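You operate a simulated robot arm through the tools that you are given. There is no shell and no other tool. Be economical: measure what you need, move in short steps, check, and stop when the job is done.

You are at the controls of a simulated two-armed robot. One attempt, no reset.

JOB
Fetch the blue cloth from the front of the wooden bench and set it on the green tile. Take the tape reel and leave it on top of the tee on the top of the brown bench. Put one of the short pipes from the top of the blue bench in the grey crate. Fetch the blue roll and set it on the top of the brown bench. Take the small carton and put it on the top of the blue trolley. Put the yellow cloth on the top of the blue trolley. Switch the red trolley lever off. Fetch the brown sleeve and set it on top of the gold brass valve on the top of the low table. The order is free. Set down upright: blue cloth, small carton. The red trolley lever goes to its stop.

The check looks at the end state, three seconds after you hand in, the way a careful person would. Anything else that was tipped, shoved, dropped, spilled or broken makes it a failure. Flat cloth is picked up by pressing the open fingertips on it (5 to 10 N) and closing them slowly along it; thin cloth reads only 2 to 8 mm in the jaws.

ROBOT AND FRAMES
Two 6-joint arms with fingered hands on one trunk, on a base that drives. Base frame: it is fixed to the floor where the robot stands at the start and does not move with it; the origin is under the middle of the robot, x ahead of it, y to its left, z up; the surface under the hand at the start is at about z = 0.8. Lengths are in m, angles in rad, forces in N, time in s.
The left shoulder is at the start at [0.05, 0.17, 1.01], the right one opposite. With the tool pointing down near the work surface each hand reaches from about 0.5 to 0.78 m from the robot's upright axis, wherever it stands, measured 20 degrees to its own side. Places, roughly: blue cloth (8x3x5 cm) [0.5, -0.1, 0.8]; blue roll (10x3x10 cm) [-3.1, -0.4, 0.8]; brass valve (8x5x8 cm) [-7.3, -4.9, 0.8]; brown sleeve (6x3x3 cm) [-7.2, -4.8, 0.8]; green tile (10x10x1 cm) [0.6, -0.2, 0.8]; grey crate (38x27x15 cm) [-2.5, 2.9, 0.9]; red trolley lever [-3, 2.3, 0.9]; short pipe (10x3x3 cm) [-2.6, -1.7, 0.9]; short pipe (12x3x3 cm) [-2.6, -1.6, 0.9]; short pipe (9x3x3 cm) [-2.6, -1.5, 0.9]; small carton (6x5x5 cm) [-4.2, 1.1, 0.9]; tape reel (6x6x2 cm) [-2.2, -1.5, 0.9]; tee (10x7x4 cm) [-4.4, 0.9, 0.8]; top of the blue trolley [-3.3, 2.8, 0.8]; top of the brown bench [-4.1, 1.1, 0.8]; yellow cloth (11x7x4 cm) [-4.5, 1.2, 0.8]. Payload 3.5 kg a hand.
The tool frame of a hand sits at the grasp point between the pads (the TCP): z along the fingers, y along the line on which they close. The tips reach 0.026 m beyond it. Largest opening 0.132 m; the body of the gripper starts 0.073 m behind the TCP. The gripper is a hand of 3 fingers: y runs from the thumb to the fingers, the wrist lies at [0, 0, -0.234] in the tool frame.
Orientation is that of the tool frame in the base frame, as a unit quaternion [x, y, z, w]. With the fingers straight down and closing along the base's y, the tool's x points along the base's -x, its y along +y and its z along -z.

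CONTROLS
- The arms move only by the tool apply_moves. It takes "left_rows", "right_rows" or both (then of equal length, played together; a hand with none holds still); each is a list that holds one entry, the list of rows, each a list of 6 numbers: the shift along the tool's x, y, z in m, then the turn, a rotation vector about the tool's x, y, z in rad. In form: [[[x, y, z, rx, ry, rz], ...]]. A call has 1 to 10 rows; each row shifts and turns the commanded pose from where the row before left it, along the tool's axes as they then stand. A row lasts 0.2 s, in which the tool goes at most 0.05 m and 0.15 rad; a call with a longer step from one row to the next is refused whole. A pose out of reach is approached as far as the arm can. The call stops where the force on the tool passes 40 N (or 10 N more than at its start, if that is more) or the arm is blocked; 0.2 s more then pass. In this call time passes only in rows, and 0.2 s behind the last. The reply holds the time, the measured pose of the TCP, the force on the tool along the base axes, the opening and the grip force, in the units named above and with some noise, with the torque about the TCP (base axes, N m) and any sound that the robot's microphone picked up.
- Cameras (640 x 400 px; columns grow to the right, rows downward): "scene" is now at [0.0338, -0.0299, 1.5981]; the picture's right is [-0.39, -0.92, 0.00], its down [-0.69, 0.29, -0.66] and it looks along [0.61, -0.25, -0.75] (base axes); focal length 274 px, centre (320, 200). "left" rides on the left gripper at [-0.062, 0.003, -0.092] in its tool frame; the picture's right is [-0.05, -1.00, 0.00], its down [0.83, -0.04, -0.56] and it looks along [0.55, -0.03, 0.83] (tool axes); focal length 230 px, centre (320, 200). "right" rides on the right gripper at [0.062, 0.003, -0.092] in its tool frame; the picture's right is [-0.05, 1.00, 0.00], its down [-0.83, -0.04, -0.56] and it looks along [-0.55, -0.03, 0.83] (tool axes); focal length 230 px, centre (320, 200).
- camera(camera): a new picture of that camera. It takes no simulated time.
- slide_trunk(by): slides the trunk up (or, below 0, down) by that many m; the arms and the scene camera ride with it, the base frame stays. It gives what a move gives, with no picture.
- base_move(legs): drives the robot by 1 to 6 legs, each [ahead, left, turn to the left] in m, m and rad, along the robot's own axes; the way and the turn of a leg run together, so that a leg with both is an arc; at most 1.5 m and 3.142 rad a leg. The arms and the cameras ride along, it lands a little off, and it stops where it bumps. It gives what a move gives.
- curl_fingers(finger1, finger2, thumb_bend, hand): sets how far each is bent, from 0 (flat) to 1 (curled in); at 0.3 the hand is open as for a grip, at 0.7 the pads meet at the TCP. One left out holds its place. A second passes; each finger stops where it meets its share of the squeeze, and holds until it gets a number again. It is the only way to open and close the hand. It gives what a move gives, with no picture; readings hold the bend of each and the force on the fingers (four entries, about 0 where the hand has none), thumb and palm.
- head_to(pan, tilt): turns the head with the scene camera to pan (to the left, within 1.501 rad either way) and tilt (down, from -0.506 to 1.204), counted from straight ahead of the robot. It gives what a move gives.
- pixel_to_xyz(camera, pixels): there is no depth. For up to 12 entries [column, row, z] of the newest picture of that camera ("zoom" is the newest enlarged one), the place [x, y] in the base frame at which the ray of that pixel passes the height z, good to about 0.003 m. It takes no simulated time.
- enlarge(camera, box): a new picture of the part [left, top, right, bottom] of that camera's present view, enlarged. It takes no simulated time.
- finish_job(): hands the job in; it is judged then, once.

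Keep the steps short. Do not move on a guess: measure, check each grasp and each placing, and mend mistakes. In all there are 145 turns and 182 pictures (those below and enlarged ones count). Leave the grippers open and the arms clear of the work at the hand-in unless told otherwise, and finish with a single line.

The tools are called after "Emit:" as a command line: name --argument value ..., lists and objects as JSON in quotes. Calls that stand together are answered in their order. apply_moves: Moves the arms, as the interface text tells. Its arguments: {"type":"object","properties":{"left_rows":{"type":"array","items":{"type":"array","items":{"type":"array","items":{"type":"number"}}}},"right_rows":{"type":"array","items":{"type":"array","items":{"type":"array","items":{"type":"number"}}}}},"required":[]} The other tools are called the same way: slide_trunk (by) slides the trunk up or down; curl_fingers (finger1, finger2, thumb_bend, hand) moves the fingers one by one; base_move (legs) drives the base; head_to (pan, tilt) turns the head that bears the scene camera; camera (camera) takes a picture; pixel_to_xyz (camera, pixels) gives the place at which the rays of pixels pass given heights; enlarge (camera, box) takes an enlarged picture of a part of a camera's view; finish_job () hands the job in.

At the start:

```text
t: 0.0
left_ee_pos: [0.6481, 0.0753, 1.1036]
left_tcp_rot: [0.0, 1.0, 0.001, 0.001]
left_wrist_force: [0.0, 1.5, -1.0]
left_torque: [0.01, -0.02, 0.0]
left_finger_gap: 0.1318
left_finger_force: 0.1
left_shape: jaw
left_bend: [0.3, 0.3, 0.3]
left_finger forces: [0.1, 0.0, 0.1, 0.1, 0.0, 0.1]
right_ee_pos: [0.5334, -0.4044, 1.1323]
right_tcp_rot: [0.001, 1.0, 0.0, -0.001]
right_wrist_force: [0.1, -0.2, 0.3]
right_torque: [-0.01, -0.01, 0.0]
right_finger_gap: 0.1318
right_finger_force: 0.0
right_shape: jaw
right_bend: [0.3, 0.3, 0.3]
right_finger forces: [0.0, 0.0, 0.0, 0.1, 0.0, 0.1]
trunk travel left (down, up): [-0.625, 0.085]
robot x, y, heading: [-0.0011, 0.0008, -0.002]
head pan, tilt: [-0.396, 0.85]
```

scene: 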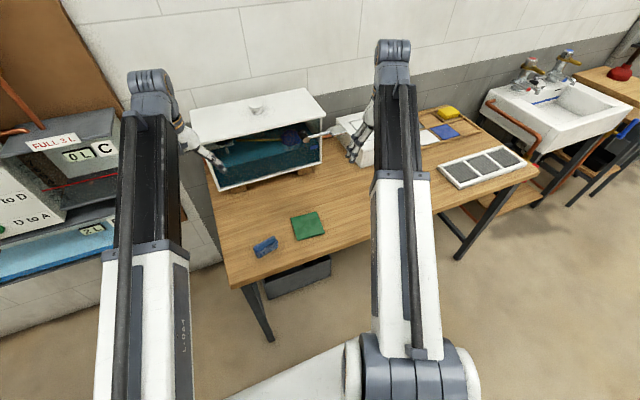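
right: 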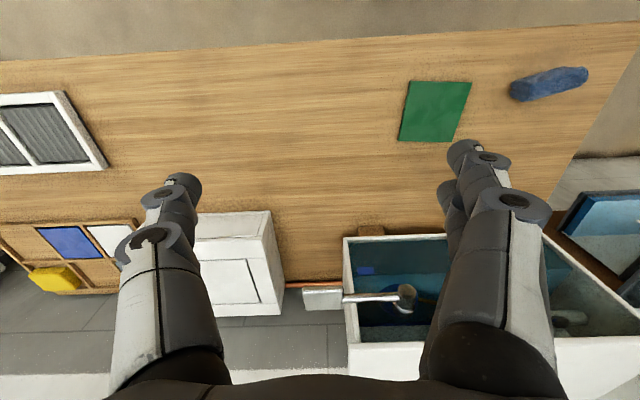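
left: 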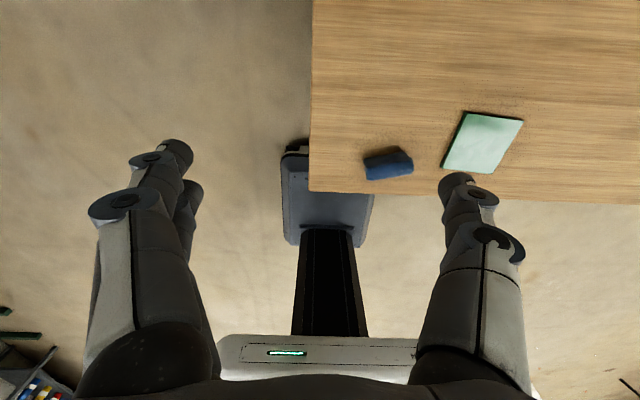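

I start with the blue cloth: it shows at about (265,247) in the scene, the green tile at (308,225). I measure both in an enlarged view.

Emit:
enlarge --camera "scene" --box '[220, 190, 360, 278]'

Emit:
pixel_to_xyz --camera "scene" --pixels '[[255, 248, 0.8], [276, 240, 0.8], [265, 247, 0.82], [291, 217, 0.8], [318, 211, 0.8], [325, 232, 0.8], [297, 239, 0.8]]'

Emit:
enlarge --camera "left" --box '[320, 90, 560, 240]'

```text
4.55 times, centred on (290, 234) of scene
```

zoom: 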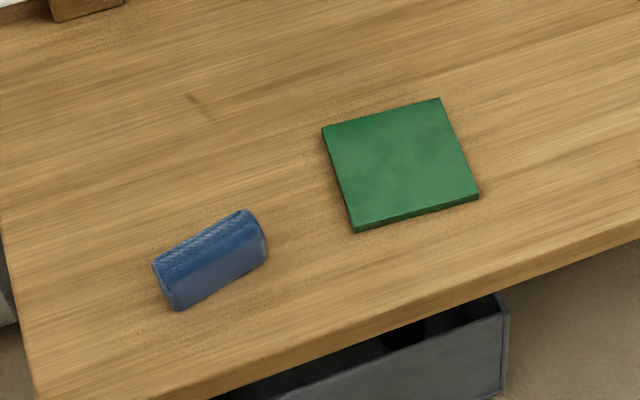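

```text
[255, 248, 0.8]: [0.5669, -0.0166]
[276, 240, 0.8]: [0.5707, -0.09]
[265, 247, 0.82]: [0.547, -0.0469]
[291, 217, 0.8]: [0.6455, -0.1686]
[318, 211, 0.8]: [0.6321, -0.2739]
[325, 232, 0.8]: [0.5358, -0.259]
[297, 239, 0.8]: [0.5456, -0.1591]
```

```text
2.67 times, centred on (440, 165) of left
```

zoom: 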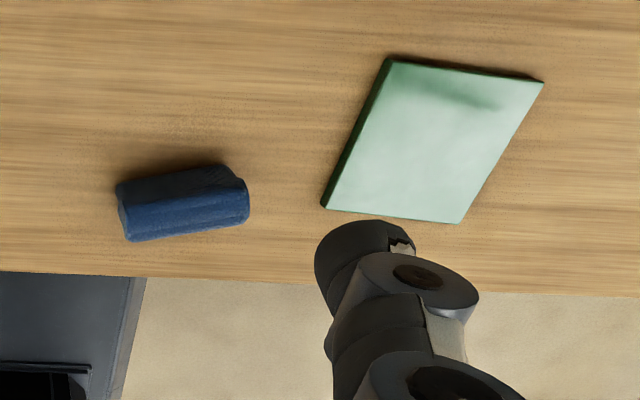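

The cloth stands on its edge, long side roughly along y. I measure its edges in the newest enlarged picture (left camera): front bottom edge (128,240)–(248,221), back top edge (116,184)–(228,165).

Emit:
pixel_to_xyz --camera "zoom" --pixels '[[128, 240, 0.8], [248, 221, 0.8], [119, 203, 0.85], [247, 183, 0.85], [116, 184, 0.85], [228, 165, 0.85], [385, 60, 0.81], [541, 82, 0.81], [458, 222, 0.81], [324, 208, 0.81]]'

```text
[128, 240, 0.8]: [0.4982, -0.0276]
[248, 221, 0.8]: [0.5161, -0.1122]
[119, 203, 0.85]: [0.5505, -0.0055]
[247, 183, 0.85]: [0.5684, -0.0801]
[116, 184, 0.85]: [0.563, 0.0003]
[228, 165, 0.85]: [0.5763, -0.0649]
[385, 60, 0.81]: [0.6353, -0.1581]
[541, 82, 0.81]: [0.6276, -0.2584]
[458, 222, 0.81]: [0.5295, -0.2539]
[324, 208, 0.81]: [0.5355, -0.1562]
```

The tile's centre is about (0.582,-0.207), top z≈0.81; the cloth's centre about (0.546,-0.047), its short side pointing along (0.97,0.23). I move the left arm away to the left while bringing the right hand over the cloth, high.

Emit:
apply_moves --right_rows '[[[-0.0014, 0.0397, 0.015, 0, 0, 0], [-0.0014, 0.0397, 0.015, 0, 0, 0], [-0.0014, 0.0397, 0.015, 0, 0, 0], [-0.0014, 0.0397, 0.015, 0, 0, 0], [-0.0014, 0.0397, 0.015, 0, 0, 0], [-0.0014, 0.0397, 0.015, 0, 0, 0], [-0.0014, 0.0397, 0.015, 0, 0, 0], [-0.0014, 0.0397, 0.015, 0, 0, 0], [-0.0014, 0.0397, 0.015, 0, 0, 0]]]' --left_rows '[[[0.005, 0.03, -0.005, 0, 0, 0], [0.005, 0.03, -0.005, 0, 0, 0], [0.005, 0.03, -0.005, 0, 0, 0], [0.005, 0.03, -0.005, 0, 0, 0], [0.005, 0.03, -0.005, 0, 0, 0], [0.005, 0.03, -0.005, 0, 0, 0], [0.005, 0.03, -0.005, 0, 0, 0], [0, 0, 0, 0, 0, 0], [0, 0, 0, 0, 0, 0]]]'

Emit:
apply_moves --right_rows '[[[0, 0, 0, 0, 0, 0.1483], [0, 0, 0, 0, 0, 0.1483], [0, 0, 0, 0, 0, 0.1483], [0, 0, 0, 0, 0, 0.1483], [0, 0, 0, 0, 0, 0.1483], [0, 0, 0, 0, 0, 0.1483], [0, 0, 0, 0, 0, 0.1483], [0, 0, 0, 0, 0, 0.1483], [0, 0, 0, 0, 0, 0.1483]]]'

Emit:
camera --camera "right"

Emit:
camera --camera "scene"

```text
t: 2.0
left_ee_pos: [0.6134, 0.2865, 1.1392]
left_tcp_rot: [0.0, 1.0, 0.001, 0.0]
left_wrist_force: [-0.5, 0.2, -0.2]
left_torque: [0.02, -0.01, -0.02]
left_finger_gap: 0.1321
left_finger_force: 0.2
left_shape: jaw
left_bend: [0.3, 0.3, 0.3]
left_finger forces: [0.0, 0.0, 0.1, 0.1, 0.0, 0.1]
right_ee_pos: [0.5473, -0.0457, 0.9962]
right_tcp_rot: [0.0, 1.0, 0.0, 0.001]
right_wrist_force: [-0.7, -0.3, -0.6]
right_torque: [-0.03, 0.01, -0.02]
right_finger_gap: 0.1321
right_finger_force: 0.0
right_shape: jaw
right_bend: [0.3, 0.3, 0.3]
right_finger forces: [0.0, 0.0, 0.1, 0.0, 0.0, 0.1]
trunk travel left (down, up): [-0.625, 0.085]
robot x, y, heading: [0.0002, -0.001, 0.003]
head pan, tilt: [-0.396, 0.85]
```

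```text
t: 4.0
left_ee_pos: [0.6135, 0.2849, 1.1391]
left_tcp_rot: [-0.001, 1.0, 0.0, 0.0]
left_wrist_force: [-0.7, 0.8, 0.5]
left_torque: [0.0, -0.03, 0.0]
left_finger_gap: 0.132
left_finger_force: 0.1
left_shape: jaw
left_bend: [0.3, 0.3, 0.3]
left_finger forces: [0.0, 0.0, 0.0, 0.0, 0.1, 0.0]
right_ee_pos: [0.5461, -0.0465, 0.9968]
right_tcp_rot: [0.62, 0.784, 0.001, 0.0]
right_wrist_force: [0.4, 0.2, -0.6]
right_torque: [-0.01, -0.01, -0.02]
right_finger_gap: 0.1317
right_finger_force: 0.0
right_shape: jaw
right_bend: [0.3, 0.3, 0.3]
right_finger forces: [0.0, 0.1, 0.1, 0.0, 0.0, 0.0]
trunk travel left (down, up): [-0.625, 0.085]
robot x, y, heading: [-0.0018, -0.0031, -0.001]
head pan, tilt: [-0.396, 0.85]
```

```text
176 pictures are left
```

right: 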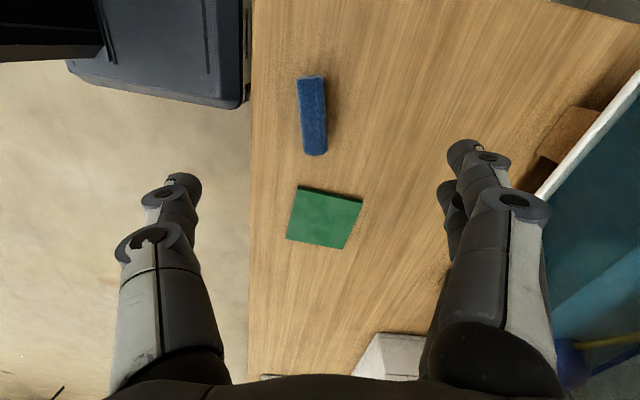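

```text
175 pictures are left
```

scene: 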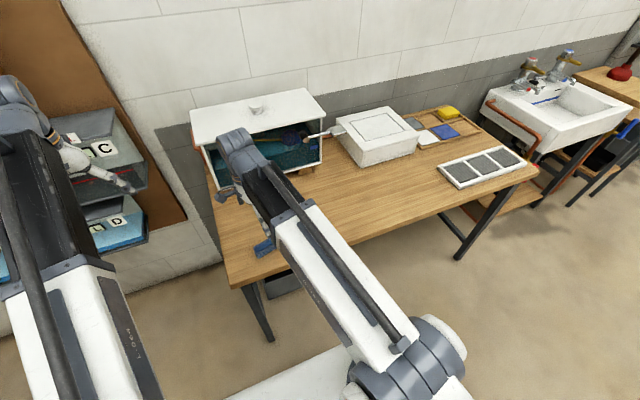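

The cloth's top shows from (311,77) to (315,155) in the right picture, nearly in line with the tool. I measure it at top height.

Emit:
pixel_to_xyz --camera "right" --pixels '[[297, 80, 0.85], [322, 77, 0.85], [304, 155, 0.85], [327, 152, 0.85], [312, 115, 0.85], [298, 187, 0.81], [362, 202, 0.81], [347, 249, 0.81], [287, 239, 0.81]]'

```text
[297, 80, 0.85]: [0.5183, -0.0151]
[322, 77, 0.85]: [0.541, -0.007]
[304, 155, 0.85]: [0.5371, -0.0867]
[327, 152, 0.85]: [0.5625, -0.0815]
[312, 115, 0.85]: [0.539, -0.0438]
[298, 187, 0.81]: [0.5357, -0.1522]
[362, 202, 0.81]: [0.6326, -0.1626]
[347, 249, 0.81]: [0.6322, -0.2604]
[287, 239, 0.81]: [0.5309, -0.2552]
```

I centre on (0.540,-0.047) and go down to z≈0.835.

Emit:
apply_moves --right_rows '[[[0.0014, -0.0058, 0.03, 0, 0, 0], [0, 0, 0.04, 0, 0, 0], [0, 0, 0.04, 0, 0, 0], [0, 0, 0.03, 0, 0, 0], [0, 0, 0.021, 0, 0, 0]]]'

Emit:
curl_fingers --hand "right" --finger1 0.7 --finger2 0.7 --thumb_bend 0.7

Emit:
camera --camera "right"

```text
t: 5.2
left_ee_pos: [0.6143, 0.2859, 1.1386]
left_tcp_rot: [0.0, 1.0, 0.0, 0.0]
left_wrist_force: [-0.1, 0.2, 0.4]
left_torque: [0.0, 0.02, 0.0]
left_finger_gap: 0.1317
left_finger_force: 0.1
left_shape: jaw
left_bend: [0.3, 0.3, 0.3]
left_finger forces: [0.1, 0.1, 0.0, 0.0, 0.0, 0.1]
right_ee_pos: [0.5407, -0.0457, 0.8346]
right_tcp_rot: [0.619, 0.785, -0.001, 0.0]
right_wrist_force: [-0.1, -0.5, 0.1]
right_torque: [0.0, -0.02, 0.0]
right_finger_gap: 0.132
right_finger_force: 0.1
right_shape: jaw
right_bend: [0.3, 0.3, 0.3]
right_finger forces: [0.1, 0.1, 0.0, 0.0, 0.1, 0.0]
trunk travel left (down, up): [-0.625, 0.085]
robot x, y, heading: [-0.0007, -0.0018, -0.003]
head pan, tilt: [-0.396, 0.85]
```

```text
t: 6.2
left_ee_pos: [0.6133, 0.286, 1.1394]
left_tcp_rot: [0.001, 1.0, -0.001, 0.0]
left_wrist_force: [-0.2, 0.2, 0.1]
left_torque: [0.02, 0.0, -0.01]
left_finger_gap: 0.1321
left_finger_force: 0.1
left_shape: jaw
left_bend: [0.3, 0.3, 0.3]
left_finger forces: [0.0, 0.0, 0.0, 0.1, 0.0, 0.0]
right_ee_pos: [0.5404, -0.0473, 0.8349]
right_tcp_rot: [0.619, 0.785, 0.0, 0.0]
right_wrist_force: [-0.7, -0.4, 0.0]
right_torque: [0.03, 0.01, -0.02]
right_finger_gap: 0.0268
right_finger_force: 10.4
right_shape: fingers
right_bend: [0.63, 0.63, 0.65]
right_finger forces: [5.1, 5.2, 0.1, 0.0, 10.3, 0.1]
trunk travel left (down, up): [-0.625, 0.085]
robot x, y, heading: [0.0002, -0.0024, 0.004]
head pan, tilt: [-0.396, 0.85]
```

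```text
174 pictures are left
```

right: 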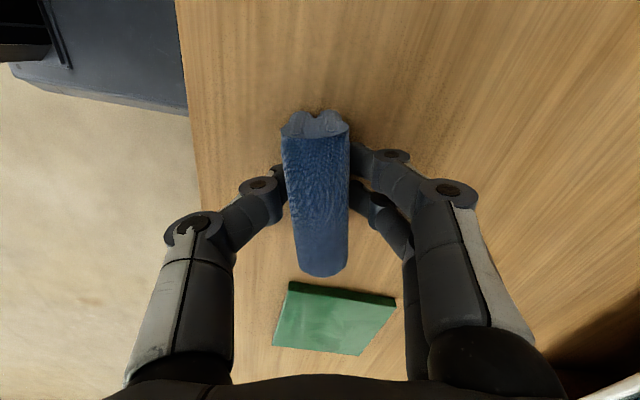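

The grip holds (26.8 mm, 10 N). I lift 6 cm, carry it over the tile and turn it in line.

Emit:
apply_moves --right_rows '[[[0, 0, -0.03, 0, 0, 0], [0, 0, -0.03, 0, 0, 0], [-0.04165, 0.001, 0, 0, 0, 0], [-0.04165, 0.001, 0, 0, 0, 0], [-0.04165, 0.001, 0, 0, 0, 0], [-0.04165, 0.0013, 0, 0, 0, 0], [0, 0, 0, 0, 0, 0.14], [0, 0, 0, 0, 0, 0.14], [0, 0, 0.02, 0, 0, 0]]]'

Emit:
camera --camera "right"

Emit:
enlarge --camera "scene" --box '[220, 170, 380, 270]'

```text
t: 8.2
left_ee_pos: [0.6139, 0.2855, 1.1397]
left_tcp_rot: [0.0, 1.0, -0.001, -0.001]
left_wrist_force: [0.8, 0.0, -0.3]
left_torque: [-0.01, 0.01, -0.01]
left_finger_gap: 0.1318
left_finger_force: 0.0
left_shape: jaw
left_bend: [0.3, 0.3, 0.3]
left_finger forces: [0.0, 0.0, 0.0, 0.0, 0.0, 0.1]
right_ee_pos: [0.5837, -0.2071, 0.8762]
right_tcp_rot: [0.723, 0.691, 0.0, 0.0]
right_wrist_force: [-0.6, 0.6, -1.2]
right_torque: [-0.01, -0.01, 0.01]
right_finger_gap: 0.0267
right_finger_force: 10.5
right_shape: fingers
right_bend: [0.63, 0.63, 0.65]
right_finger forces: [5.2, 5.1, 0.0, 0.0, 10.3, 0.0]
trunk travel left (down, up): [-0.625, 0.085]
robot x, y, heading: [-0.0009, 0.0015, 0.005]
head pan, tilt: [-0.396, 0.85]
```

```text
173 pictures are left
```

right: 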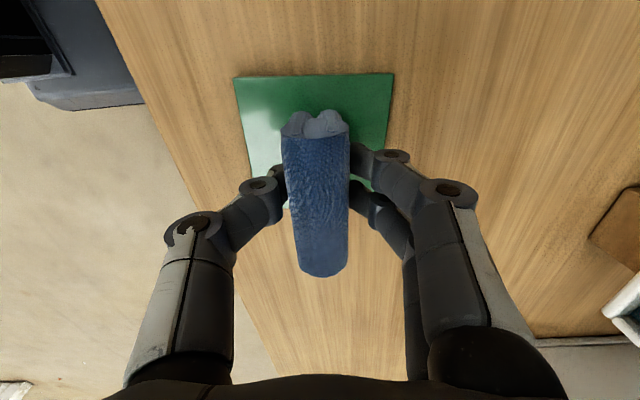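

```text
4.00 times, centred on (300, 220) of scene
```

zoom: 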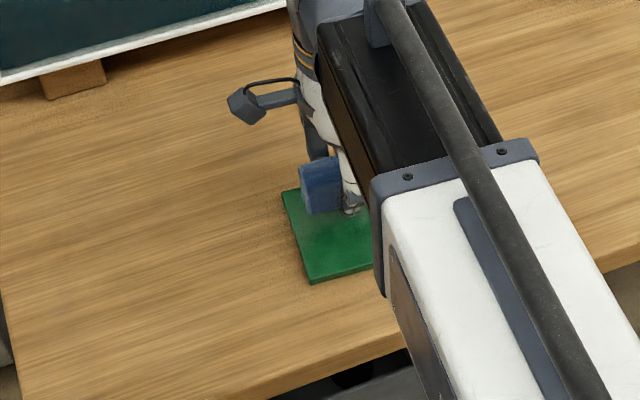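

It is in line above the tile. I lower to about z=0.847, watching the force.

Emit:
apply_moves --right_rows '[[[0, 0, 0.015, 0, 0, 0], [0, 0, 0.01, 0, 0, 0], [0, 0, 0.005, 0, 0, 0]]]'

Emit:
camera --camera "right"

```text
t: 9.0
left_ee_pos: [0.6133, 0.2852, 1.1392]
left_tcp_rot: [0.0, 1.0, 0.0, 0.0]
left_wrist_force: [-0.8, -0.1, 0.1]
left_torque: [-0.03, 0.02, -0.03]
left_finger_gap: 0.1317
left_finger_force: 0.1
left_shape: jaw
left_bend: [0.3, 0.3, 0.3]
left_finger forces: [0.0, 0.1, 0.0, 0.0, 0.0, 0.0]
right_ee_pos: [0.5834, -0.2087, 0.8456]
right_tcp_rot: [0.723, 0.691, 0.001, 0.0]
right_wrist_force: [-0.3, 0.5, -0.3]
right_torque: [-0.02, 0.01, 0.01]
right_finger_gap: 0.0266
right_finger_force: 9.9
right_shape: fingers
right_bend: [0.63, 0.63, 0.65]
right_finger forces: [5.2, 5.1, 0.0, 0.0, 10.3, 0.1]
trunk travel left (down, up): [-0.625, 0.085]
robot x, y, heading: [0.0014, -0.0016, -0.001]
head pan, tilt: [-0.396, 0.85]
```

```text
171 pictures are left
```

right: 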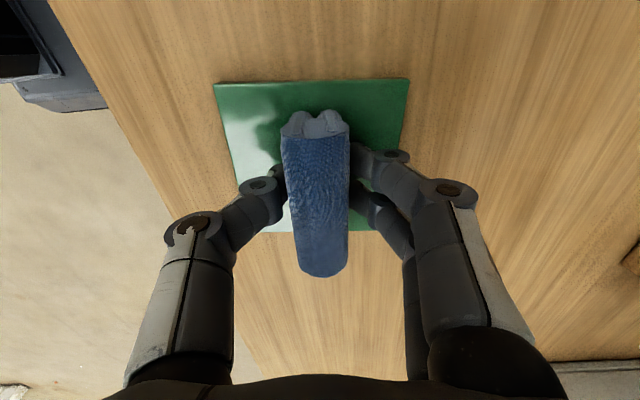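

Barely any contact yet; I lower in 2 mm steps till the force rises.

Emit:
apply_moves --right_rows '[[[0, 0, 0.002, 0, 0, 0]]]'

Emit:
apply_moves --right_rows '[[[0, 0, 0.002, 0, 0, 0]]]'

```text
t: 9.4
left_ee_pos: [0.6136, 0.285, 1.1388]
left_tcp_rot: [0.0, 1.0, 0.0, 0.0]
left_wrist_force: [1.0, -0.2, -0.1]
left_torque: [0.02, 0.0, 0.02]
left_finger_gap: 0.1318
left_finger_force: 0.0
left_shape: jaw
left_bend: [0.3, 0.3, 0.3]
left_finger forces: [0.1, 0.0, 0.0, 0.1, 0.0, 0.0]
right_ee_pos: [0.5842, -0.2069, 0.844]
right_tcp_rot: [0.723, 0.691, 0.0, 0.0]
right_wrist_force: [-0.7, -1.0, -0.4]
right_torque: [0.0, 0.01, 0.01]
right_finger_gap: 0.0268
right_finger_force: 10.9
right_shape: fingers
right_bend: [0.64, 0.63, 0.65]
right_finger forces: [5.2, 5.3, 0.0, 0.0, 10.5, 0.1]
trunk travel left (down, up): [-0.625, 0.085]
robot x, y, heading: [0.0024, 0.0032, 0.003]
head pan, tilt: [-0.396, 0.85]
```

```text
t: 9.8
left_ee_pos: [0.6125, 0.2853, 1.1402]
left_tcp_rot: [0.0, 1.0, 0.0, -0.001]
left_wrist_force: [0.0, 0.3, 0.3]
left_torque: [0.01, -0.01, 0.01]
left_finger_gap: 0.1318
left_finger_force: 0.0
left_shape: jaw
left_bend: [0.3, 0.3, 0.3]
left_finger forces: [0.0, 0.1, 0.1, 0.0, 0.1, 0.1]
right_ee_pos: [0.5839, -0.2075, 0.8423]
right_tcp_rot: [0.723, 0.691, 0.001, 0.001]
right_wrist_force: [0.9, -1.5, 8.7]
right_torque: [-0.02, -0.03, -0.02]
right_finger_gap: 0.0261
right_finger_force: 11.9
right_shape: fingers
right_bend: [0.64, 0.64, 0.66]
right_finger forces: [6.2, 6.2, 0.1, 0.1, 11.9, 0.1]
trunk travel left (down, up): [-0.625, 0.085]
robot x, y, heading: [0.0013, 0.0014, 0.003]
head pan, tilt: [-0.396, 0.85]
```

Contact (8.7 N). I ease up 1 mm, open the hand, rise and check.

Emit:
apply_moves --right_rows '[[[0, 0, -0.001, 0, 0, 0]]]'

Emit:
curl_fingers --hand "right" --finger1 0.3 --finger2 0.3 --thumb_bend 0.3

Emit:
apply_moves --right_rows '[[[0, 0, -0.03, 0, 0, 0], [0, 0, -0.05, 0, 0, 0], [0, 0, -0.05, 0, 0, 0], [0, 0, -0.05, 0, 0, 0], [0, 0, -0.05, 0, 0, 0], [0, 0, -0.05, 0, 0, 0]]]'

Emit:
enlarge --camera "right" --box '[200, 40, 440, 190]'

```text
t: 10.2
left_ee_pos: [0.6132, 0.2864, 1.1394]
left_tcp_rot: [-0.001, 1.0, 0.0, 0.0]
left_wrist_force: [0.3, -0.5, 0.0]
left_torque: [-0.01, 0.0, 0.0]
left_finger_gap: 0.1319
left_finger_force: 0.0
left_shape: jaw
left_bend: [0.3, 0.3, 0.3]
left_finger forces: [0.1, 0.0, 0.0, 0.0, 0.1, 0.0]
right_ee_pos: [0.5841, -0.2083, 0.8435]
right_tcp_rot: [0.723, 0.691, 0.0, 0.0]
right_wrist_force: [1.9, 0.4, 5.9]
right_torque: [0.02, -0.08, 0.0]
right_finger_gap: 0.0263
right_finger_force: 12.0
right_shape: fingers
right_bend: [0.64, 0.64, 0.66]
right_finger forces: [6.3, 6.4, 0.0, 0.0, 11.3, 0.0]
trunk travel left (down, up): [-0.625, 0.085]
robot x, y, heading: [0.0016, 0.0033, -0.001]
head pan, tilt: [-0.396, 0.85]
```

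```text
t: 11.2
left_ee_pos: [0.6139, 0.285, 1.1407]
left_tcp_rot: [0.0, 1.0, 0.0, 0.0]
left_wrist_force: [-0.5, 0.7, -0.7]
left_torque: [-0.03, -0.02, 0.01]
left_finger_gap: 0.132
left_finger_force: 0.1
left_shape: jaw
left_bend: [0.3, 0.3, 0.3]
left_finger forces: [0.0, 0.1, 0.0, 0.0, 0.0, 0.1]
right_ee_pos: [0.5845, -0.2081, 0.8433]
right_tcp_rot: [0.722, 0.692, 0.0, 0.0]
right_wrist_force: [-0.5, -0.5, 0.5]
right_torque: [0.02, -0.02, 0.0]
right_finger_gap: 0.1341
right_finger_force: 0.1
right_shape: fingers
right_bend: [0.3, 0.3, 0.3]
right_finger forces: [0.1, 0.0, 0.0, 0.0, 0.1, 0.1]
trunk travel left (down, up): [-0.625, 0.085]
robot x, y, heading: [0.0039, -0.0015, -0.001]
head pan, tilt: [-0.396, 0.85]
```

```text
t: 12.6
left_ee_pos: [0.6137, 0.2866, 1.1398]
left_tcp_rot: [-0.001, 1.0, -0.001, 0.0]
left_wrist_force: [0.9, 0.1, -0.2]
left_torque: [0.0, 0.02, -0.01]
left_finger_gap: 0.132
left_finger_force: 0.1
left_shape: jaw
left_bend: [0.3, 0.3, 0.3]
left_finger forces: [0.1, 0.0, 0.0, 0.0, 0.1, 0.1]
right_ee_pos: [0.5834, -0.2086, 1.1235]
right_tcp_rot: [0.722, 0.692, -0.001, 0.0]
right_wrist_force: [-0.8, -0.9, -0.2]
right_torque: [0.0, 0.0, -0.03]
right_finger_gap: 0.1338
right_finger_force: 0.2
right_shape: fingers
right_bend: [0.3, 0.3, 0.3]
right_finger forces: [0.0, 0.0, 0.0, 0.0, 0.0, 0.1]
trunk travel left (down, up): [-0.625, 0.085]
robot x, y, heading: [0.001, -0.001, -0.004]
head pan, tilt: [-0.396, 0.85]
```

```text
2.67 times, centred on (320, 115) of right
```

zoom: 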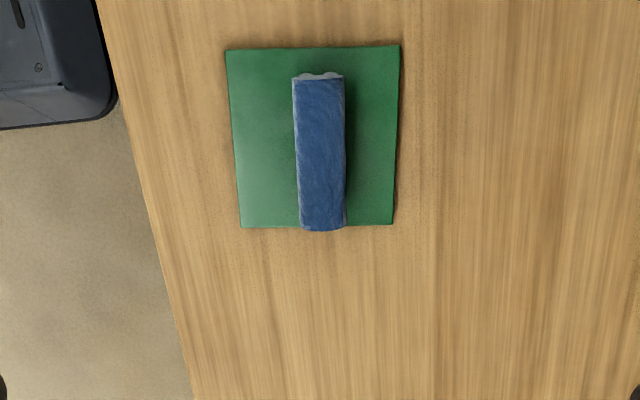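

The blue cloth stands on the tile. Before driving I look to both sides of the robot.

Emit:
head_to --pan 1.5 --tilt 0.35

Emit:
camera --camera "scene"

Emit:
head_to --pan -1.5 --tilt 0.35

Emit:
camera --camera "scene"

```text
t: 14.5
left_ee_pos: [0.6141, 0.2857, 1.1391]
left_tcp_rot: [0.001, 1.0, 0.0, 0.0]
left_wrist_force: [0.1, -0.4, 0.1]
left_torque: [0.0, 0.02, 0.0]
left_finger_gap: 0.1318
left_finger_force: 0.1
left_shape: jaw
left_bend: [0.3, 0.3, 0.3]
left_finger forces: [0.0, 0.1, 0.0, 0.0, 0.0, 0.1]
right_ee_pos: [0.5838, -0.2077, 1.1211]
right_tcp_rot: [0.723, 0.691, 0.0, 0.0]
right_wrist_force: [-0.3, -0.5, -0.3]
right_torque: [0.01, -0.02, 0.05]
right_finger_gap: 0.1341
right_finger_force: 0.0
right_shape: fingers
right_bend: [0.3, 0.3, 0.3]
right_finger forces: [0.1, 0.1, 0.0, 0.1, 0.0, 0.0]
trunk travel left (down, up): [-0.625, 0.085]
robot x, y, heading: [0.0006, -0.0004, 0.003]
head pan, tilt: [1.499, 0.351]
```

```text
169 pictures are left
```

scene: 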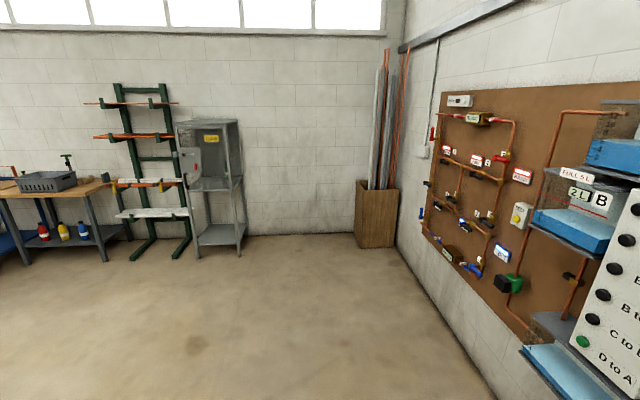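

```text
t: 17.1
left_ee_pos: [0.6125, 0.2861, 1.1398]
left_tcp_rot: [0.001, 1.0, 0.0, 0.0]
left_wrist_force: [-1.2, -0.6, -0.7]
left_torque: [-0.01, -0.01, -0.01]
left_finger_gap: 0.1321
left_finger_force: 0.0
left_shape: jaw
left_bend: [0.3, 0.3, 0.3]
left_finger forces: [0.0, 0.1, 0.1, 0.1, 0.0, 0.0]
right_ee_pos: [0.5842, -0.2076, 1.1214]
right_tcp_rot: [0.723, 0.691, 0.0, 0.001]
right_wrist_force: [0.0, -0.4, -0.7]
right_torque: [0.03, -0.02, -0.03]
right_finger_gap: 0.1341
right_finger_force: 0.1
right_shape: fingers
right_bend: [0.3, 0.3, 0.3]
right_finger forces: [0.1, 0.1, 0.1, 0.0, 0.0, 0.0]
trunk travel left (down, up): [-0.625, 0.085]
robot x, y, heading: [-0.002, 0.0021, 0.001]
head pan, tilt: [-1.499, 0.351]
```

```text
168 pictures are left
```

scene: 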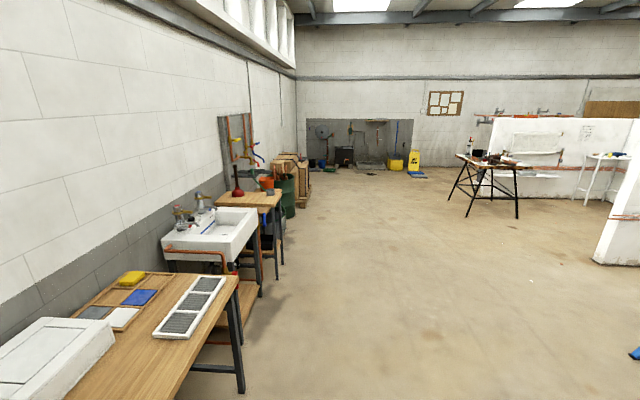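

The floor around is free. I back off 0.6 m, turn half round to the left, and look.

Emit:
base_move --legs '[[-0.7, 0, 0], [0, 0, 3.1]]'

Emit:
head_to --pan 0.5 --tilt 0.35

Emit:
camera --camera "scene"

Emit:
head_to --pan -0.5 --tilt 0.35

Emit:
camera --camera "scene"

```text
t: 28.1
left_ee_pos: [-1.3177, -0.2634, 1.1375]
left_tcp_rot: [1.0, -0.019, 0.0, 0.0]
left_wrist_force: [0.2, 1.0, 0.8]
left_torque: [0.0, -0.01, 0.03]
left_finger_gap: 0.1319
left_finger_force: 0.1
left_shape: jaw
left_bend: [0.3, 0.3, 0.3]
left_finger forces: [0.1, 0.0, 0.0, 0.0, 0.0, 0.0]
right_ee_pos: [-1.2694, 0.2284, 1.1227]
right_tcp_rot: [-0.678, 0.735, 0.0, -0.001]
right_wrist_force: [0.1, 0.0, -1.0]
right_torque: [-0.01, -0.03, -0.02]
right_finger_gap: 0.1342
right_finger_force: 0.1
right_shape: fingers
right_bend: [0.3, 0.3, 0.3]
right_finger forces: [0.0, 0.0, 0.0, 0.0, 0.0, 0.0]
trunk travel left (down, up): [-0.625, 0.085]
robot x, y, heading: [-0.6928, -0.0036, 3.104]
head pan, tilt: [-1.499, 0.351]
```

```text
t: 30.1
left_ee_pos: [-1.317, -0.2644, 1.1401]
left_tcp_rot: [1.0, -0.018, 0.0, 0.0]
left_wrist_force: [-0.2, -0.2, -0.5]
left_torque: [0.0, 0.04, 0.0]
left_finger_gap: 0.1318
left_finger_force: 0.0
left_shape: jaw
left_bend: [0.3, 0.3, 0.3]
left_finger forces: [0.0, 0.0, 0.0, 0.1, 0.0, 0.0]
right_ee_pos: [-1.2685, 0.2276, 1.1227]
right_tcp_rot: [-0.678, 0.735, 0.001, 0.0]
right_wrist_force: [-0.1, -0.5, 0.5]
right_torque: [0.03, 0.02, 0.0]
right_finger_gap: 0.1343
right_finger_force: 0.0
right_shape: fingers
right_bend: [0.3, 0.3, 0.3]
right_finger forces: [0.0, 0.0, 0.1, 0.1, 0.1, 0.0]
trunk travel left (down, up): [-0.625, 0.085]
robot x, y, heading: [-0.6912, -0.0012, 3.107]
head pan, tilt: [0.499, 0.351]
```

```text
167 pictures are left
```

scene: 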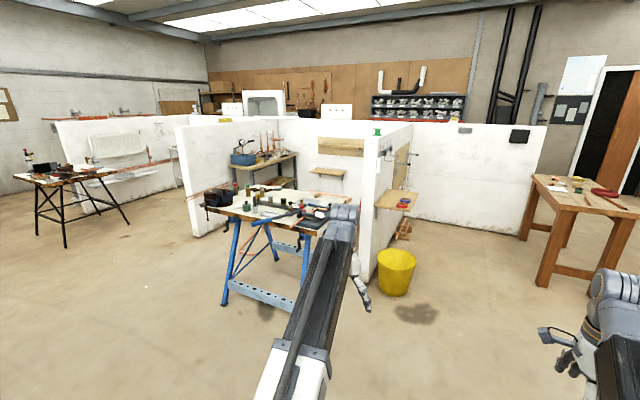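

```text
t: 31.3
left_ee_pos: [-1.3176, -0.2638, 1.139]
left_tcp_rot: [1.0, -0.018, 0.0, 0.0]
left_wrist_force: [1.4, 0.3, -0.5]
left_torque: [-0.01, 0.0, 0.0]
left_finger_gap: 0.1316
left_finger_force: 0.0
left_shape: jaw
left_bend: [0.3, 0.3, 0.3]
left_finger forces: [0.0, 0.0, 0.0, 0.0, 0.0, 0.0]
right_ee_pos: [-1.2691, 0.2283, 1.1221]
right_tcp_rot: [-0.678, 0.735, 0.0, 0.0]
right_wrist_force: [0.5, -0.3, 0.5]
right_torque: [0.01, 0.01, -0.03]
right_finger_gap: 0.1341
right_finger_force: 0.0
right_shape: fingers
right_bend: [0.3, 0.3, 0.3]
right_finger forces: [0.1, 0.0, 0.0, 0.0, 0.0, 0.0]
trunk travel left (down, up): [-0.625, 0.085]
robot x, y, heading: [-0.6925, -0.0004, 3.099]
head pan, tilt: [-0.499, 0.351]
```

```text
166 pictures are left
```

scene: 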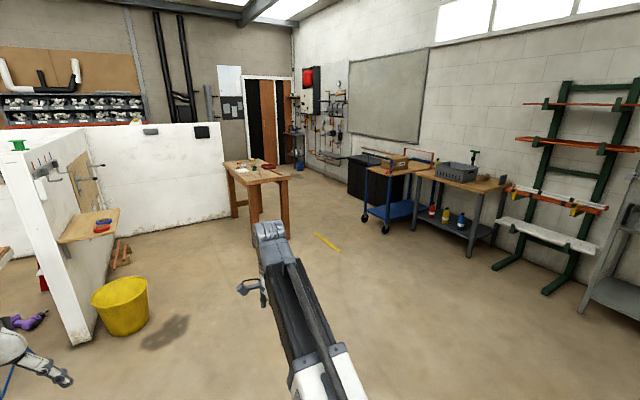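

I see the workroom: blue folding bench ahead left, shelf with the blue roll at the wall end, brown bench and blue trolley to the right. I look at the blue bench enlarged and drive nearer to it afterwards.

Emit:
head_to --pan 0.7 --tilt 0.35

Emit:
enlarge --camera "scene" --box '[220, 120, 480, 283]'

Emit:
pixel_to_xyz --camera "zoom" --pixels '[[100, 200, 0.85], [300, 200, 0.85], [500, 200, 0.85], [300, 250, 0.85]]'

```text
t: 32.7
left_ee_pos: [-1.3159, -0.2625, 1.1395]
left_tcp_rot: [1.0, -0.018, 0.0, 0.0]
left_wrist_force: [0.3, -1.2, 0.3]
left_torque: [0.03, 0.01, -0.01]
left_finger_gap: 0.1319
left_finger_force: 0.0
left_shape: jaw
left_bend: [0.3, 0.3, 0.3]
left_finger forces: [0.0, 0.1, 0.1, 0.0, 0.0, 0.0]
right_ee_pos: [-1.2699, 0.2287, 1.1215]
right_tcp_rot: [-0.677, 0.736, 0.0, 0.0]
right_wrist_force: [0.0, 0.4, 0.3]
right_torque: [-0.05, -0.04, 0.0]
right_finger_gap: 0.1341
right_finger_force: 0.0
right_shape: fingers
right_bend: [0.3, 0.3, 0.3]
right_finger forces: [0.1, 0.0, 0.0, 0.1, 0.0, 0.0]
trunk travel left (down, up): [-0.625, 0.085]
robot x, y, heading: [-0.6929, 0.0017, 3.105]
head pan, tilt: [0.7, 0.351]
```

```text
2.45 times, centred on (350, 202) of scene
```

zoom: 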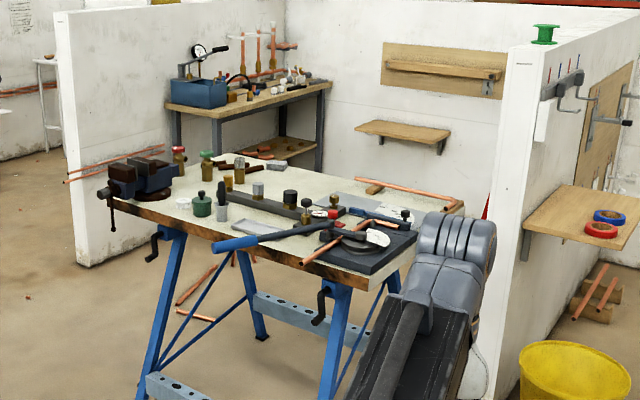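

```text
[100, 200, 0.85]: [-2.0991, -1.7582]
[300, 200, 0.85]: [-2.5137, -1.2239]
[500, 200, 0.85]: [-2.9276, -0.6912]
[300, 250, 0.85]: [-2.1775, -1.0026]
```

Emit:
pixel_to_xyz --camera "zoom" --pixels '[[115, 203, 0.85], [385, 285, 0.85], [463, 208, 0.85], [225, 155, 0.85], [215, 148, 0.85]]'

```text
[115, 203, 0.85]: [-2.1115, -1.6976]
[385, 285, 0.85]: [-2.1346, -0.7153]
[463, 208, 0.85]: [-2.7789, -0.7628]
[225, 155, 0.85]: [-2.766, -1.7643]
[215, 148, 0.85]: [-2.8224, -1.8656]
```

Emit:
pixel_to_xyz --camera "zoom" --pixels '[[80, 266, 0], [165, 230, 0], [500, 395, 0], [160, 195, 0.85], [610, 222, 0.85], [605, 232, 0.85]]'

Emit:
base_move --legs '[[0.2, 1.3, 0]]'

Emit:
head_to --pan 0.1 --tilt 0.4

Emit:
camera --camera "scene"

```text
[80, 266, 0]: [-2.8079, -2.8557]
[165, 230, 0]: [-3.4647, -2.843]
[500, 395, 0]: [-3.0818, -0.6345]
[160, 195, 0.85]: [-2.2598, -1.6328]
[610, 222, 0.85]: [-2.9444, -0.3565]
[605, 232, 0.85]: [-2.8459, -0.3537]
```

```text
t: 39.4
left_ee_pos: [-1.5629, -1.565, 1.1384]
left_tcp_rot: [1.0, -0.017, 0.0, -0.001]
left_wrist_force: [-1.6, 0.5, 0.1]
left_torque: [0.01, -0.02, 0.01]
left_finger_gap: 0.1318
left_finger_force: 0.0
left_shape: jaw
left_bend: [0.3, 0.3, 0.3]
left_finger forces: [0.0, 0.1, 0.1, 0.0, 0.1, 0.1]
right_ee_pos: [-1.5153, -1.0723, 1.1232]
right_tcp_rot: [-0.679, 0.734, -0.001, 0.0]
right_wrist_force: [0.6, -0.2, -0.4]
right_torque: [0.01, 0.01, -0.02]
right_finger_gap: 0.134
right_finger_force: 0.2
right_shape: fingers
right_bend: [0.3, 0.3, 0.3]
right_finger forces: [0.1, 0.0, 0.0, 0.0, 0.1, 0.1]
trunk travel left (down, up): [-0.625, 0.085]
robot x, y, heading: [-0.9357, -1.2984, 3.109]
head pan, tilt: [0.7, 0.351]
```

```text
t: 40.4
left_ee_pos: [-1.5622, -1.564, 1.1384]
left_tcp_rot: [1.0, -0.017, 0.0, 0.0]
left_wrist_force: [-0.2, -0.5, 0.1]
left_torque: [-0.03, -0.01, 0.01]
left_finger_gap: 0.1321
left_finger_force: 0.1
left_shape: jaw
left_bend: [0.3, 0.3, 0.3]
left_finger forces: [0.0, 0.1, 0.1, 0.0, 0.0, 0.1]
right_ee_pos: [-1.5153, -1.0722, 1.1221]
right_tcp_rot: [-0.679, 0.734, 0.0, 0.0]
right_wrist_force: [0.5, -0.4, 0.4]
right_torque: [0.03, 0.01, 0.0]
right_finger_gap: 0.134
right_finger_force: 0.1
right_shape: fingers
right_bend: [0.3, 0.3, 0.3]
right_finger forces: [0.0, 0.0, 0.1, 0.1, 0.1, 0.0]
trunk travel left (down, up): [-0.625, 0.085]
robot x, y, heading: [-0.9401, -1.2975, 3.104]
head pan, tilt: [0.099, 0.4]
```

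```text
164 pictures are left
```

scene: 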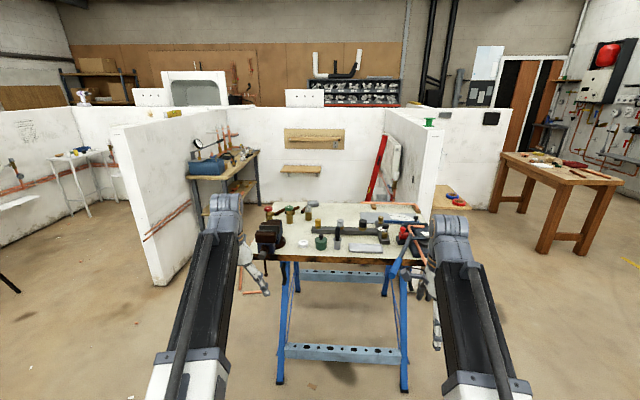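

Emit:
enlarge --camera "scene" --box '[240, 190, 440, 280]'

```text
3.20 times, centred on (340, 235) of scene
```

zoom: 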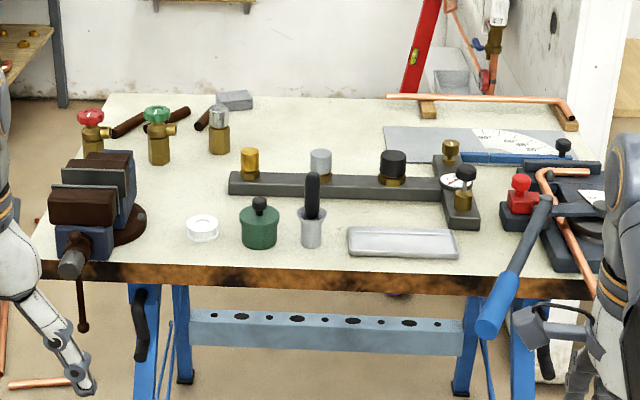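

The tape reel is the white ring at (202,228) in the zoom; the short pipes are the dark ones at the back left (130–205,120). I raise the trunk, sidestep left, then go ahead so that the right hand comes over the reel.

Emit:
slide_trunk --by 0.08

Emit:
base_move --legs '[[0, 0.44, 0.035], [0.5, 0, 0]]'

Emit:
head_to --pan -0.1 --tilt 0.7

Emit:
camera --camera "scene"

Emit:
camera --camera "right"

```text
t: 41.5
left_ee_pos: [-1.5616, -1.5659, 1.2202]
left_tcp_rot: [1.0, -0.018, 0.0, 0.0]
left_wrist_force: [-0.6, -0.7, -0.3]
left_torque: [0.03, -0.03, 0.0]
left_finger_gap: 0.1318
left_finger_force: 0.1
left_shape: jaw
left_bend: [0.3, 0.3, 0.3]
left_finger forces: [0.0, 0.0, 0.1, 0.1, 0.0, 0.1]
right_ee_pos: [-1.5157, -1.0733, 1.2019]
right_tcp_rot: [-0.679, 0.734, 0.0, 0.0]
right_wrist_force: [1.0, 0.1, 0.2]
right_torque: [-0.02, -0.02, -0.01]
right_finger_gap: 0.134
right_finger_force: 0.1
right_shape: fingers
right_bend: [0.3, 0.3, 0.3]
right_finger forces: [0.0, 0.0, 0.0, 0.0, 0.0, 0.1]
trunk travel left (down, up): [-0.705, 0.005]
robot x, y, heading: [-0.939, -1.2979, 3.108]
head pan, tilt: [0.099, 0.4]
```

```text
t: 46.7
left_ee_pos: [-2.0613, -2.0274, 1.2189]
left_tcp_rot: [1.0, 0.002, 0.0, -0.001]
left_wrist_force: [-0.3, -0.1, -0.2]
left_torque: [-0.02, -0.02, -0.01]
left_finger_gap: 0.1319
left_finger_force: 0.1
left_shape: jaw
left_bend: [0.3, 0.3, 0.3]
left_finger forces: [0.1, 0.0, 0.0, 0.1, 0.0, 0.0]
right_ee_pos: [-2.0339, -1.5321, 1.2027]
right_tcp_rot: [-0.692, 0.721, 0.0, 0.0]
right_wrist_force: [-0.5, 0.0, 0.3]
right_torque: [0.01, 0.02, 0.03]
right_finger_gap: 0.1343
right_finger_force: 0.0
right_shape: fingers
right_bend: [0.3, 0.3, 0.3]
right_finger forces: [0.0, 0.0, 0.1, 0.0, 0.0, 0.0]
trunk travel left (down, up): [-0.705, 0.005]
robot x, y, heading: [-1.4479, -1.7396, -3.14]
head pan, tilt: [0.099, 0.4]
```

```text
t: 47.5
left_ee_pos: [-2.0613, -2.0262, 1.2195]
left_tcp_rot: [1.0, 0.003, 0.0, 0.001]
left_wrist_force: [0.3, 0.4, 0.4]
left_torque: [-0.01, -0.01, -0.01]
left_finger_gap: 0.1317
left_finger_force: 0.0
left_shape: jaw
left_bend: [0.3, 0.3, 0.3]
left_finger forces: [0.0, 0.0, 0.0, 0.0, 0.0, 0.1]
right_ee_pos: [-2.0334, -1.5325, 1.2022]
right_tcp_rot: [-0.693, 0.721, 0.0, 0.0]
right_wrist_force: [0.3, 0.9, -0.5]
right_torque: [0.02, 0.01, 0.04]
right_finger_gap: 0.1342
right_finger_force: 0.1
right_shape: fingers
right_bend: [0.3, 0.3, 0.3]
right_finger forces: [0.1, 0.0, 0.0, 0.0, 0.1, 0.0]
trunk travel left (down, up): [-0.705, 0.005]
robot x, y, heading: [-1.4483, -1.7397, -3.134]
head pan, tilt: [-0.099, 0.7]
```

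```text
162 pictures are left
```

scene: 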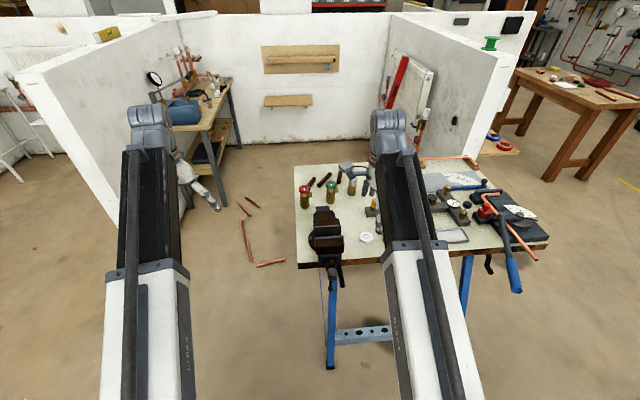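

```text
161 pictures are left
```

right: 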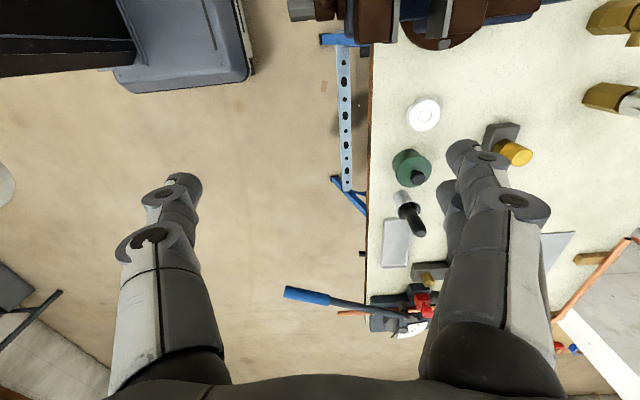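

The reel is at (423,113) in the right picture and (367,238) in the scene. I use both to find its height.

Emit:
pixel_to_xyz --camera "scene" --pixels '[[367, 238, 0.8], [367, 238, 0.85], [367, 238, 0.9]]'

Emit:
pixel_to_xyz --camera "right" --pixels '[[423, 113, 0.8], [423, 113, 0.85], [423, 113, 0.9], [412, 167, 0.9], [370, 50, 0.85], [360, 310, 0.85]]'

```text
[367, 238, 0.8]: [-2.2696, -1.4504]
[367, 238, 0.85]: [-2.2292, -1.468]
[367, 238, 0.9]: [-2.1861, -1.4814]
```

```text
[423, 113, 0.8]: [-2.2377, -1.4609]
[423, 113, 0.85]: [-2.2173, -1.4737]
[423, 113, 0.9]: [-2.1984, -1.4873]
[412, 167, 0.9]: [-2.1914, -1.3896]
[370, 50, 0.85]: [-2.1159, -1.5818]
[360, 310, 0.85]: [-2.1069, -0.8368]
```

The reel lies at about (-2.207,-1.479), its top near z≈0.875. It is a bit far, so I drive 0.1 m ahead, then bring the hand over it at z≈1.02.

Emit:
base_move --legs '[[0.1, 0, 0]]'

Emit:
apply_moves --right_rows '[[[-0.0155, 0.025, 0.03, 0, 0, 0], [-0.0155, 0.025, 0.03, 0, 0, 0], [-0.0155, 0.025, 0.03, 0, 0, 0], [0, 0, 0.04, 0, 0, 0], [0, 0, 0.04, 0, 0, 0]]]'

Emit:
camera --camera "right"

```text
t: 48.7
left_ee_pos: [-2.1627, -2.0256, 1.2178]
left_tcp_rot: [1.0, 0.001, 0.0, 0.0]
left_wrist_force: [0.3, 0.3, -0.6]
left_torque: [-0.02, -0.08, 0.0]
left_finger_gap: 0.1318
left_finger_force: 0.1
left_shape: jaw
left_bend: [0.3, 0.3, 0.3]
left_finger forces: [0.0, 0.0, 0.1, 0.1, 0.0, 0.0]
right_ee_pos: [-2.1352, -1.533, 1.2003]
right_tcp_rot: [-0.692, 0.721, -0.001, 0.0]
right_wrist_force: [0.2, -0.3, -0.8]
right_torque: [0.0, -0.07, 0.01]
right_finger_gap: 0.1341
right_finger_force: 0.0
right_shape: fingers
right_bend: [0.3, 0.3, 0.3]
right_finger forces: [0.0, 0.1, 0.0, 0.0, 0.0, 0.0]
trunk travel left (down, up): [-0.705, 0.005]
robot x, y, heading: [-1.5524, -1.7378, -3.137]
head pan, tilt: [-0.099, 0.7]
```

```text
t: 49.9
left_ee_pos: [-2.162, -2.0263, 1.2199]
left_tcp_rot: [1.0, 0.002, 0.0, 0.0]
left_wrist_force: [0.8, 0.8, -0.3]
left_torque: [-0.04, 0.01, -0.02]
left_finger_gap: 0.1318
left_finger_force: 0.0
left_shape: jaw
left_bend: [0.3, 0.3, 0.3]
left_finger forces: [0.0, 0.1, 0.0, 0.0, 0.1, 0.1]
right_ee_pos: [-2.2079, -1.4844, 1.0306]
right_tcp_rot: [-0.692, 0.722, 0.0, 0.0]
right_wrist_force: [-0.1, 0.3, -0.1]
right_torque: [0.01, 0.04, 0.02]
right_finger_gap: 0.1342
right_finger_force: 0.0
right_shape: fingers
right_bend: [0.3, 0.3, 0.3]
right_finger forces: [0.0, 0.0, 0.0, 0.1, 0.0, 0.1]
trunk travel left (down, up): [-0.705, 0.005]
robot x, y, heading: [-1.5475, -1.7387, -3.136]
head pan, tilt: [-0.099, 0.7]
```

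```text
160 pictures are left
```

right: 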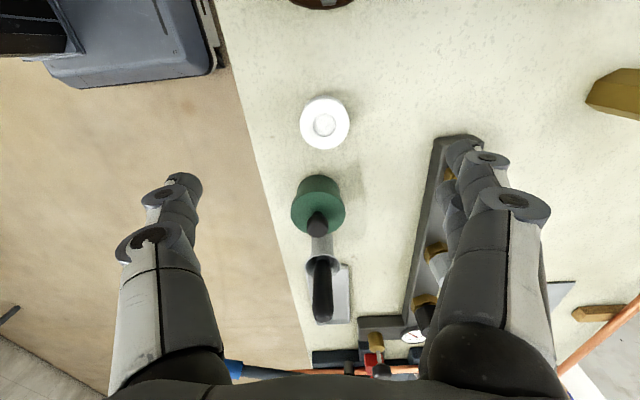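

Emit:
pixel_to_xyz --camera "right" --pixels '[[325, 122, 0.875], [299, 122, 0.865], [350, 122, 0.865], [325, 150, 0.865], [318, 205, 0.9]]'

```text
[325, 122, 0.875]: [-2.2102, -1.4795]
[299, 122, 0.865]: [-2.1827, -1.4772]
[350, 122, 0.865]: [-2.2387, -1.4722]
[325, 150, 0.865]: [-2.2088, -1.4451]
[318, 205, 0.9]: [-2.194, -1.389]
```

The reel's centre is (-2.210,-1.478). I go down to z≈0.893 (tips about 0.867), watching the force.

Emit:
apply_moves --right_rows '[[[-0.006, 0.002, 0.04, 0, 0, 0], [0, 0, 0.04, 0, 0, 0], [0, 0, 0.03, 0, 0, 0], [0, 0, 0.02, 0, 0, 0], [0, 0, 0.007, 0, 0, 0]]]'

Emit:
camera --camera "right"

```text
t: 51.1
left_ee_pos: [-2.1624, -2.0265, 1.2188]
left_tcp_rot: [1.0, 0.002, 0.0, 0.0]
left_wrist_force: [0.1, -0.4, 0.0]
left_torque: [0.0, -0.01, -0.02]
left_finger_gap: 0.1318
left_finger_force: 0.1
left_shape: jaw
left_bend: [0.3, 0.3, 0.3]
left_finger forces: [0.0, 0.0, 0.1, 0.1, 0.0, 0.1]
right_ee_pos: [-2.2094, -1.4767, 0.8949]
right_tcp_rot: [-0.692, 0.722, 0.0, 0.0]
right_wrist_force: [0.7, 0.0, 0.4]
right_torque: [0.01, -0.03, 0.0]
right_finger_gap: 0.1341
right_finger_force: 0.1
right_shape: fingers
right_bend: [0.3, 0.3, 0.3]
right_finger forces: [0.1, 0.1, 0.0, 0.0, 0.0, 0.0]
trunk travel left (down, up): [-0.705, 0.005]
robot x, y, heading: [-1.5504, -1.7392, -3.134]
head pan, tilt: [-0.099, 0.7]
```

```text
159 pictures are left
```

right: 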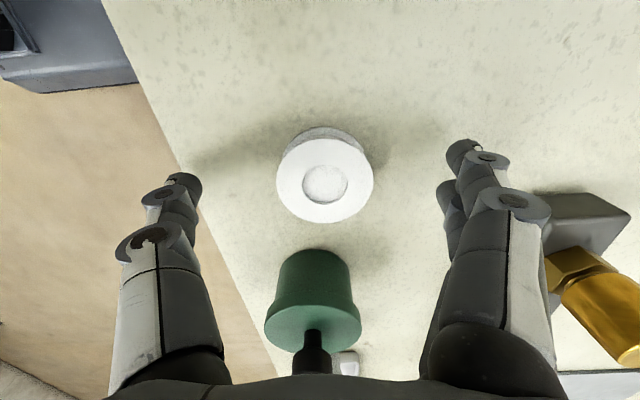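

The reel still looks about 2.5 cm below the grasp point. I go down further in small steps until contact shows.

Emit:
apply_moves --right_rows '[[[0, 0, 0.01, 0, 0, 0], [0, 0, 0.006, 0, 0, 0], [0, 0, 0.004, 0, 0, 0]]]'

Emit:
apply_moves --right_rows '[[[0, 0, 0.003, 0, 0, 0], [0, 0, 0.003, 0, 0, 0]]]'

```text
t: 51.9
left_ee_pos: [-2.1594, -2.0267, 1.2201]
left_tcp_rot: [1.0, 0.002, -0.001, 0.0]
left_wrist_force: [-0.2, -0.3, -1.3]
left_torque: [0.01, 0.01, -0.04]
left_finger_gap: 0.132
left_finger_force: 0.0
left_shape: jaw
left_bend: [0.3, 0.3, 0.3]
left_finger forces: [0.1, 0.0, 0.1, 0.0, 0.1, 0.0]
right_ee_pos: [-2.2097, -1.4781, 0.8823]
right_tcp_rot: [-0.693, 0.721, 0.005, -0.003]
right_wrist_force: [3.1, -1.5, 18.6]
right_torque: [-0.06, 0.19, -0.03]
right_finger_gap: 0.1364
right_finger_force: 8.9
right_shape: fingers
right_bend: [0.31, 0.31, 0.29]
right_finger forces: [5.8, 5.1, 0.1, 0.1, 7.3, 0.0]
trunk travel left (down, up): [-0.705, 0.005]
robot x, y, heading: [-1.5519, -1.7334, -3.134]
head pan, tilt: [-0.099, 0.7]
stopped in row 3 (right hand): the force on the tool passed its limit at 46 N (the readings are from after the stop); the commanded pose is now the measured one
```

```text
t: 52.4
left_ee_pos: [-2.1597, -2.0273, 1.2211]
left_tcp_rot: [1.0, 0.002, -0.001, 0.0]
left_wrist_force: [0.2, 0.4, -0.2]
left_torque: [-0.02, 0.02, 0.01]
left_finger_gap: 0.1317
left_finger_force: 0.1
left_shape: jaw
left_bend: [0.3, 0.3, 0.3]
left_finger forces: [0.0, 0.0, 0.0, 0.0, 0.1, 0.0]
right_ee_pos: [-2.2115, -1.4776, 0.8828]
right_tcp_rot: [-0.692, 0.722, 0.007, -0.004]
right_wrist_force: [5.8, -1.6, 19.4]
right_torque: [-0.04, 0.28, -0.02]
right_finger_gap: 0.1366
right_finger_force: 9.9
right_shape: fingers
right_bend: [0.31, 0.31, 0.29]
right_finger forces: [6.9, 5.5, 0.1, 0.0, 7.2, 0.0]
trunk travel left (down, up): [-0.705, 0.005]
robot x, y, heading: [-1.549, -1.736, -3.142]
head pan, tilt: [-0.099, 0.7]
stopped in row 2 (right hand): the force on the tool passed its limit at 43 N (the readings are from after the stop); the commanded pose is now the measured one
```

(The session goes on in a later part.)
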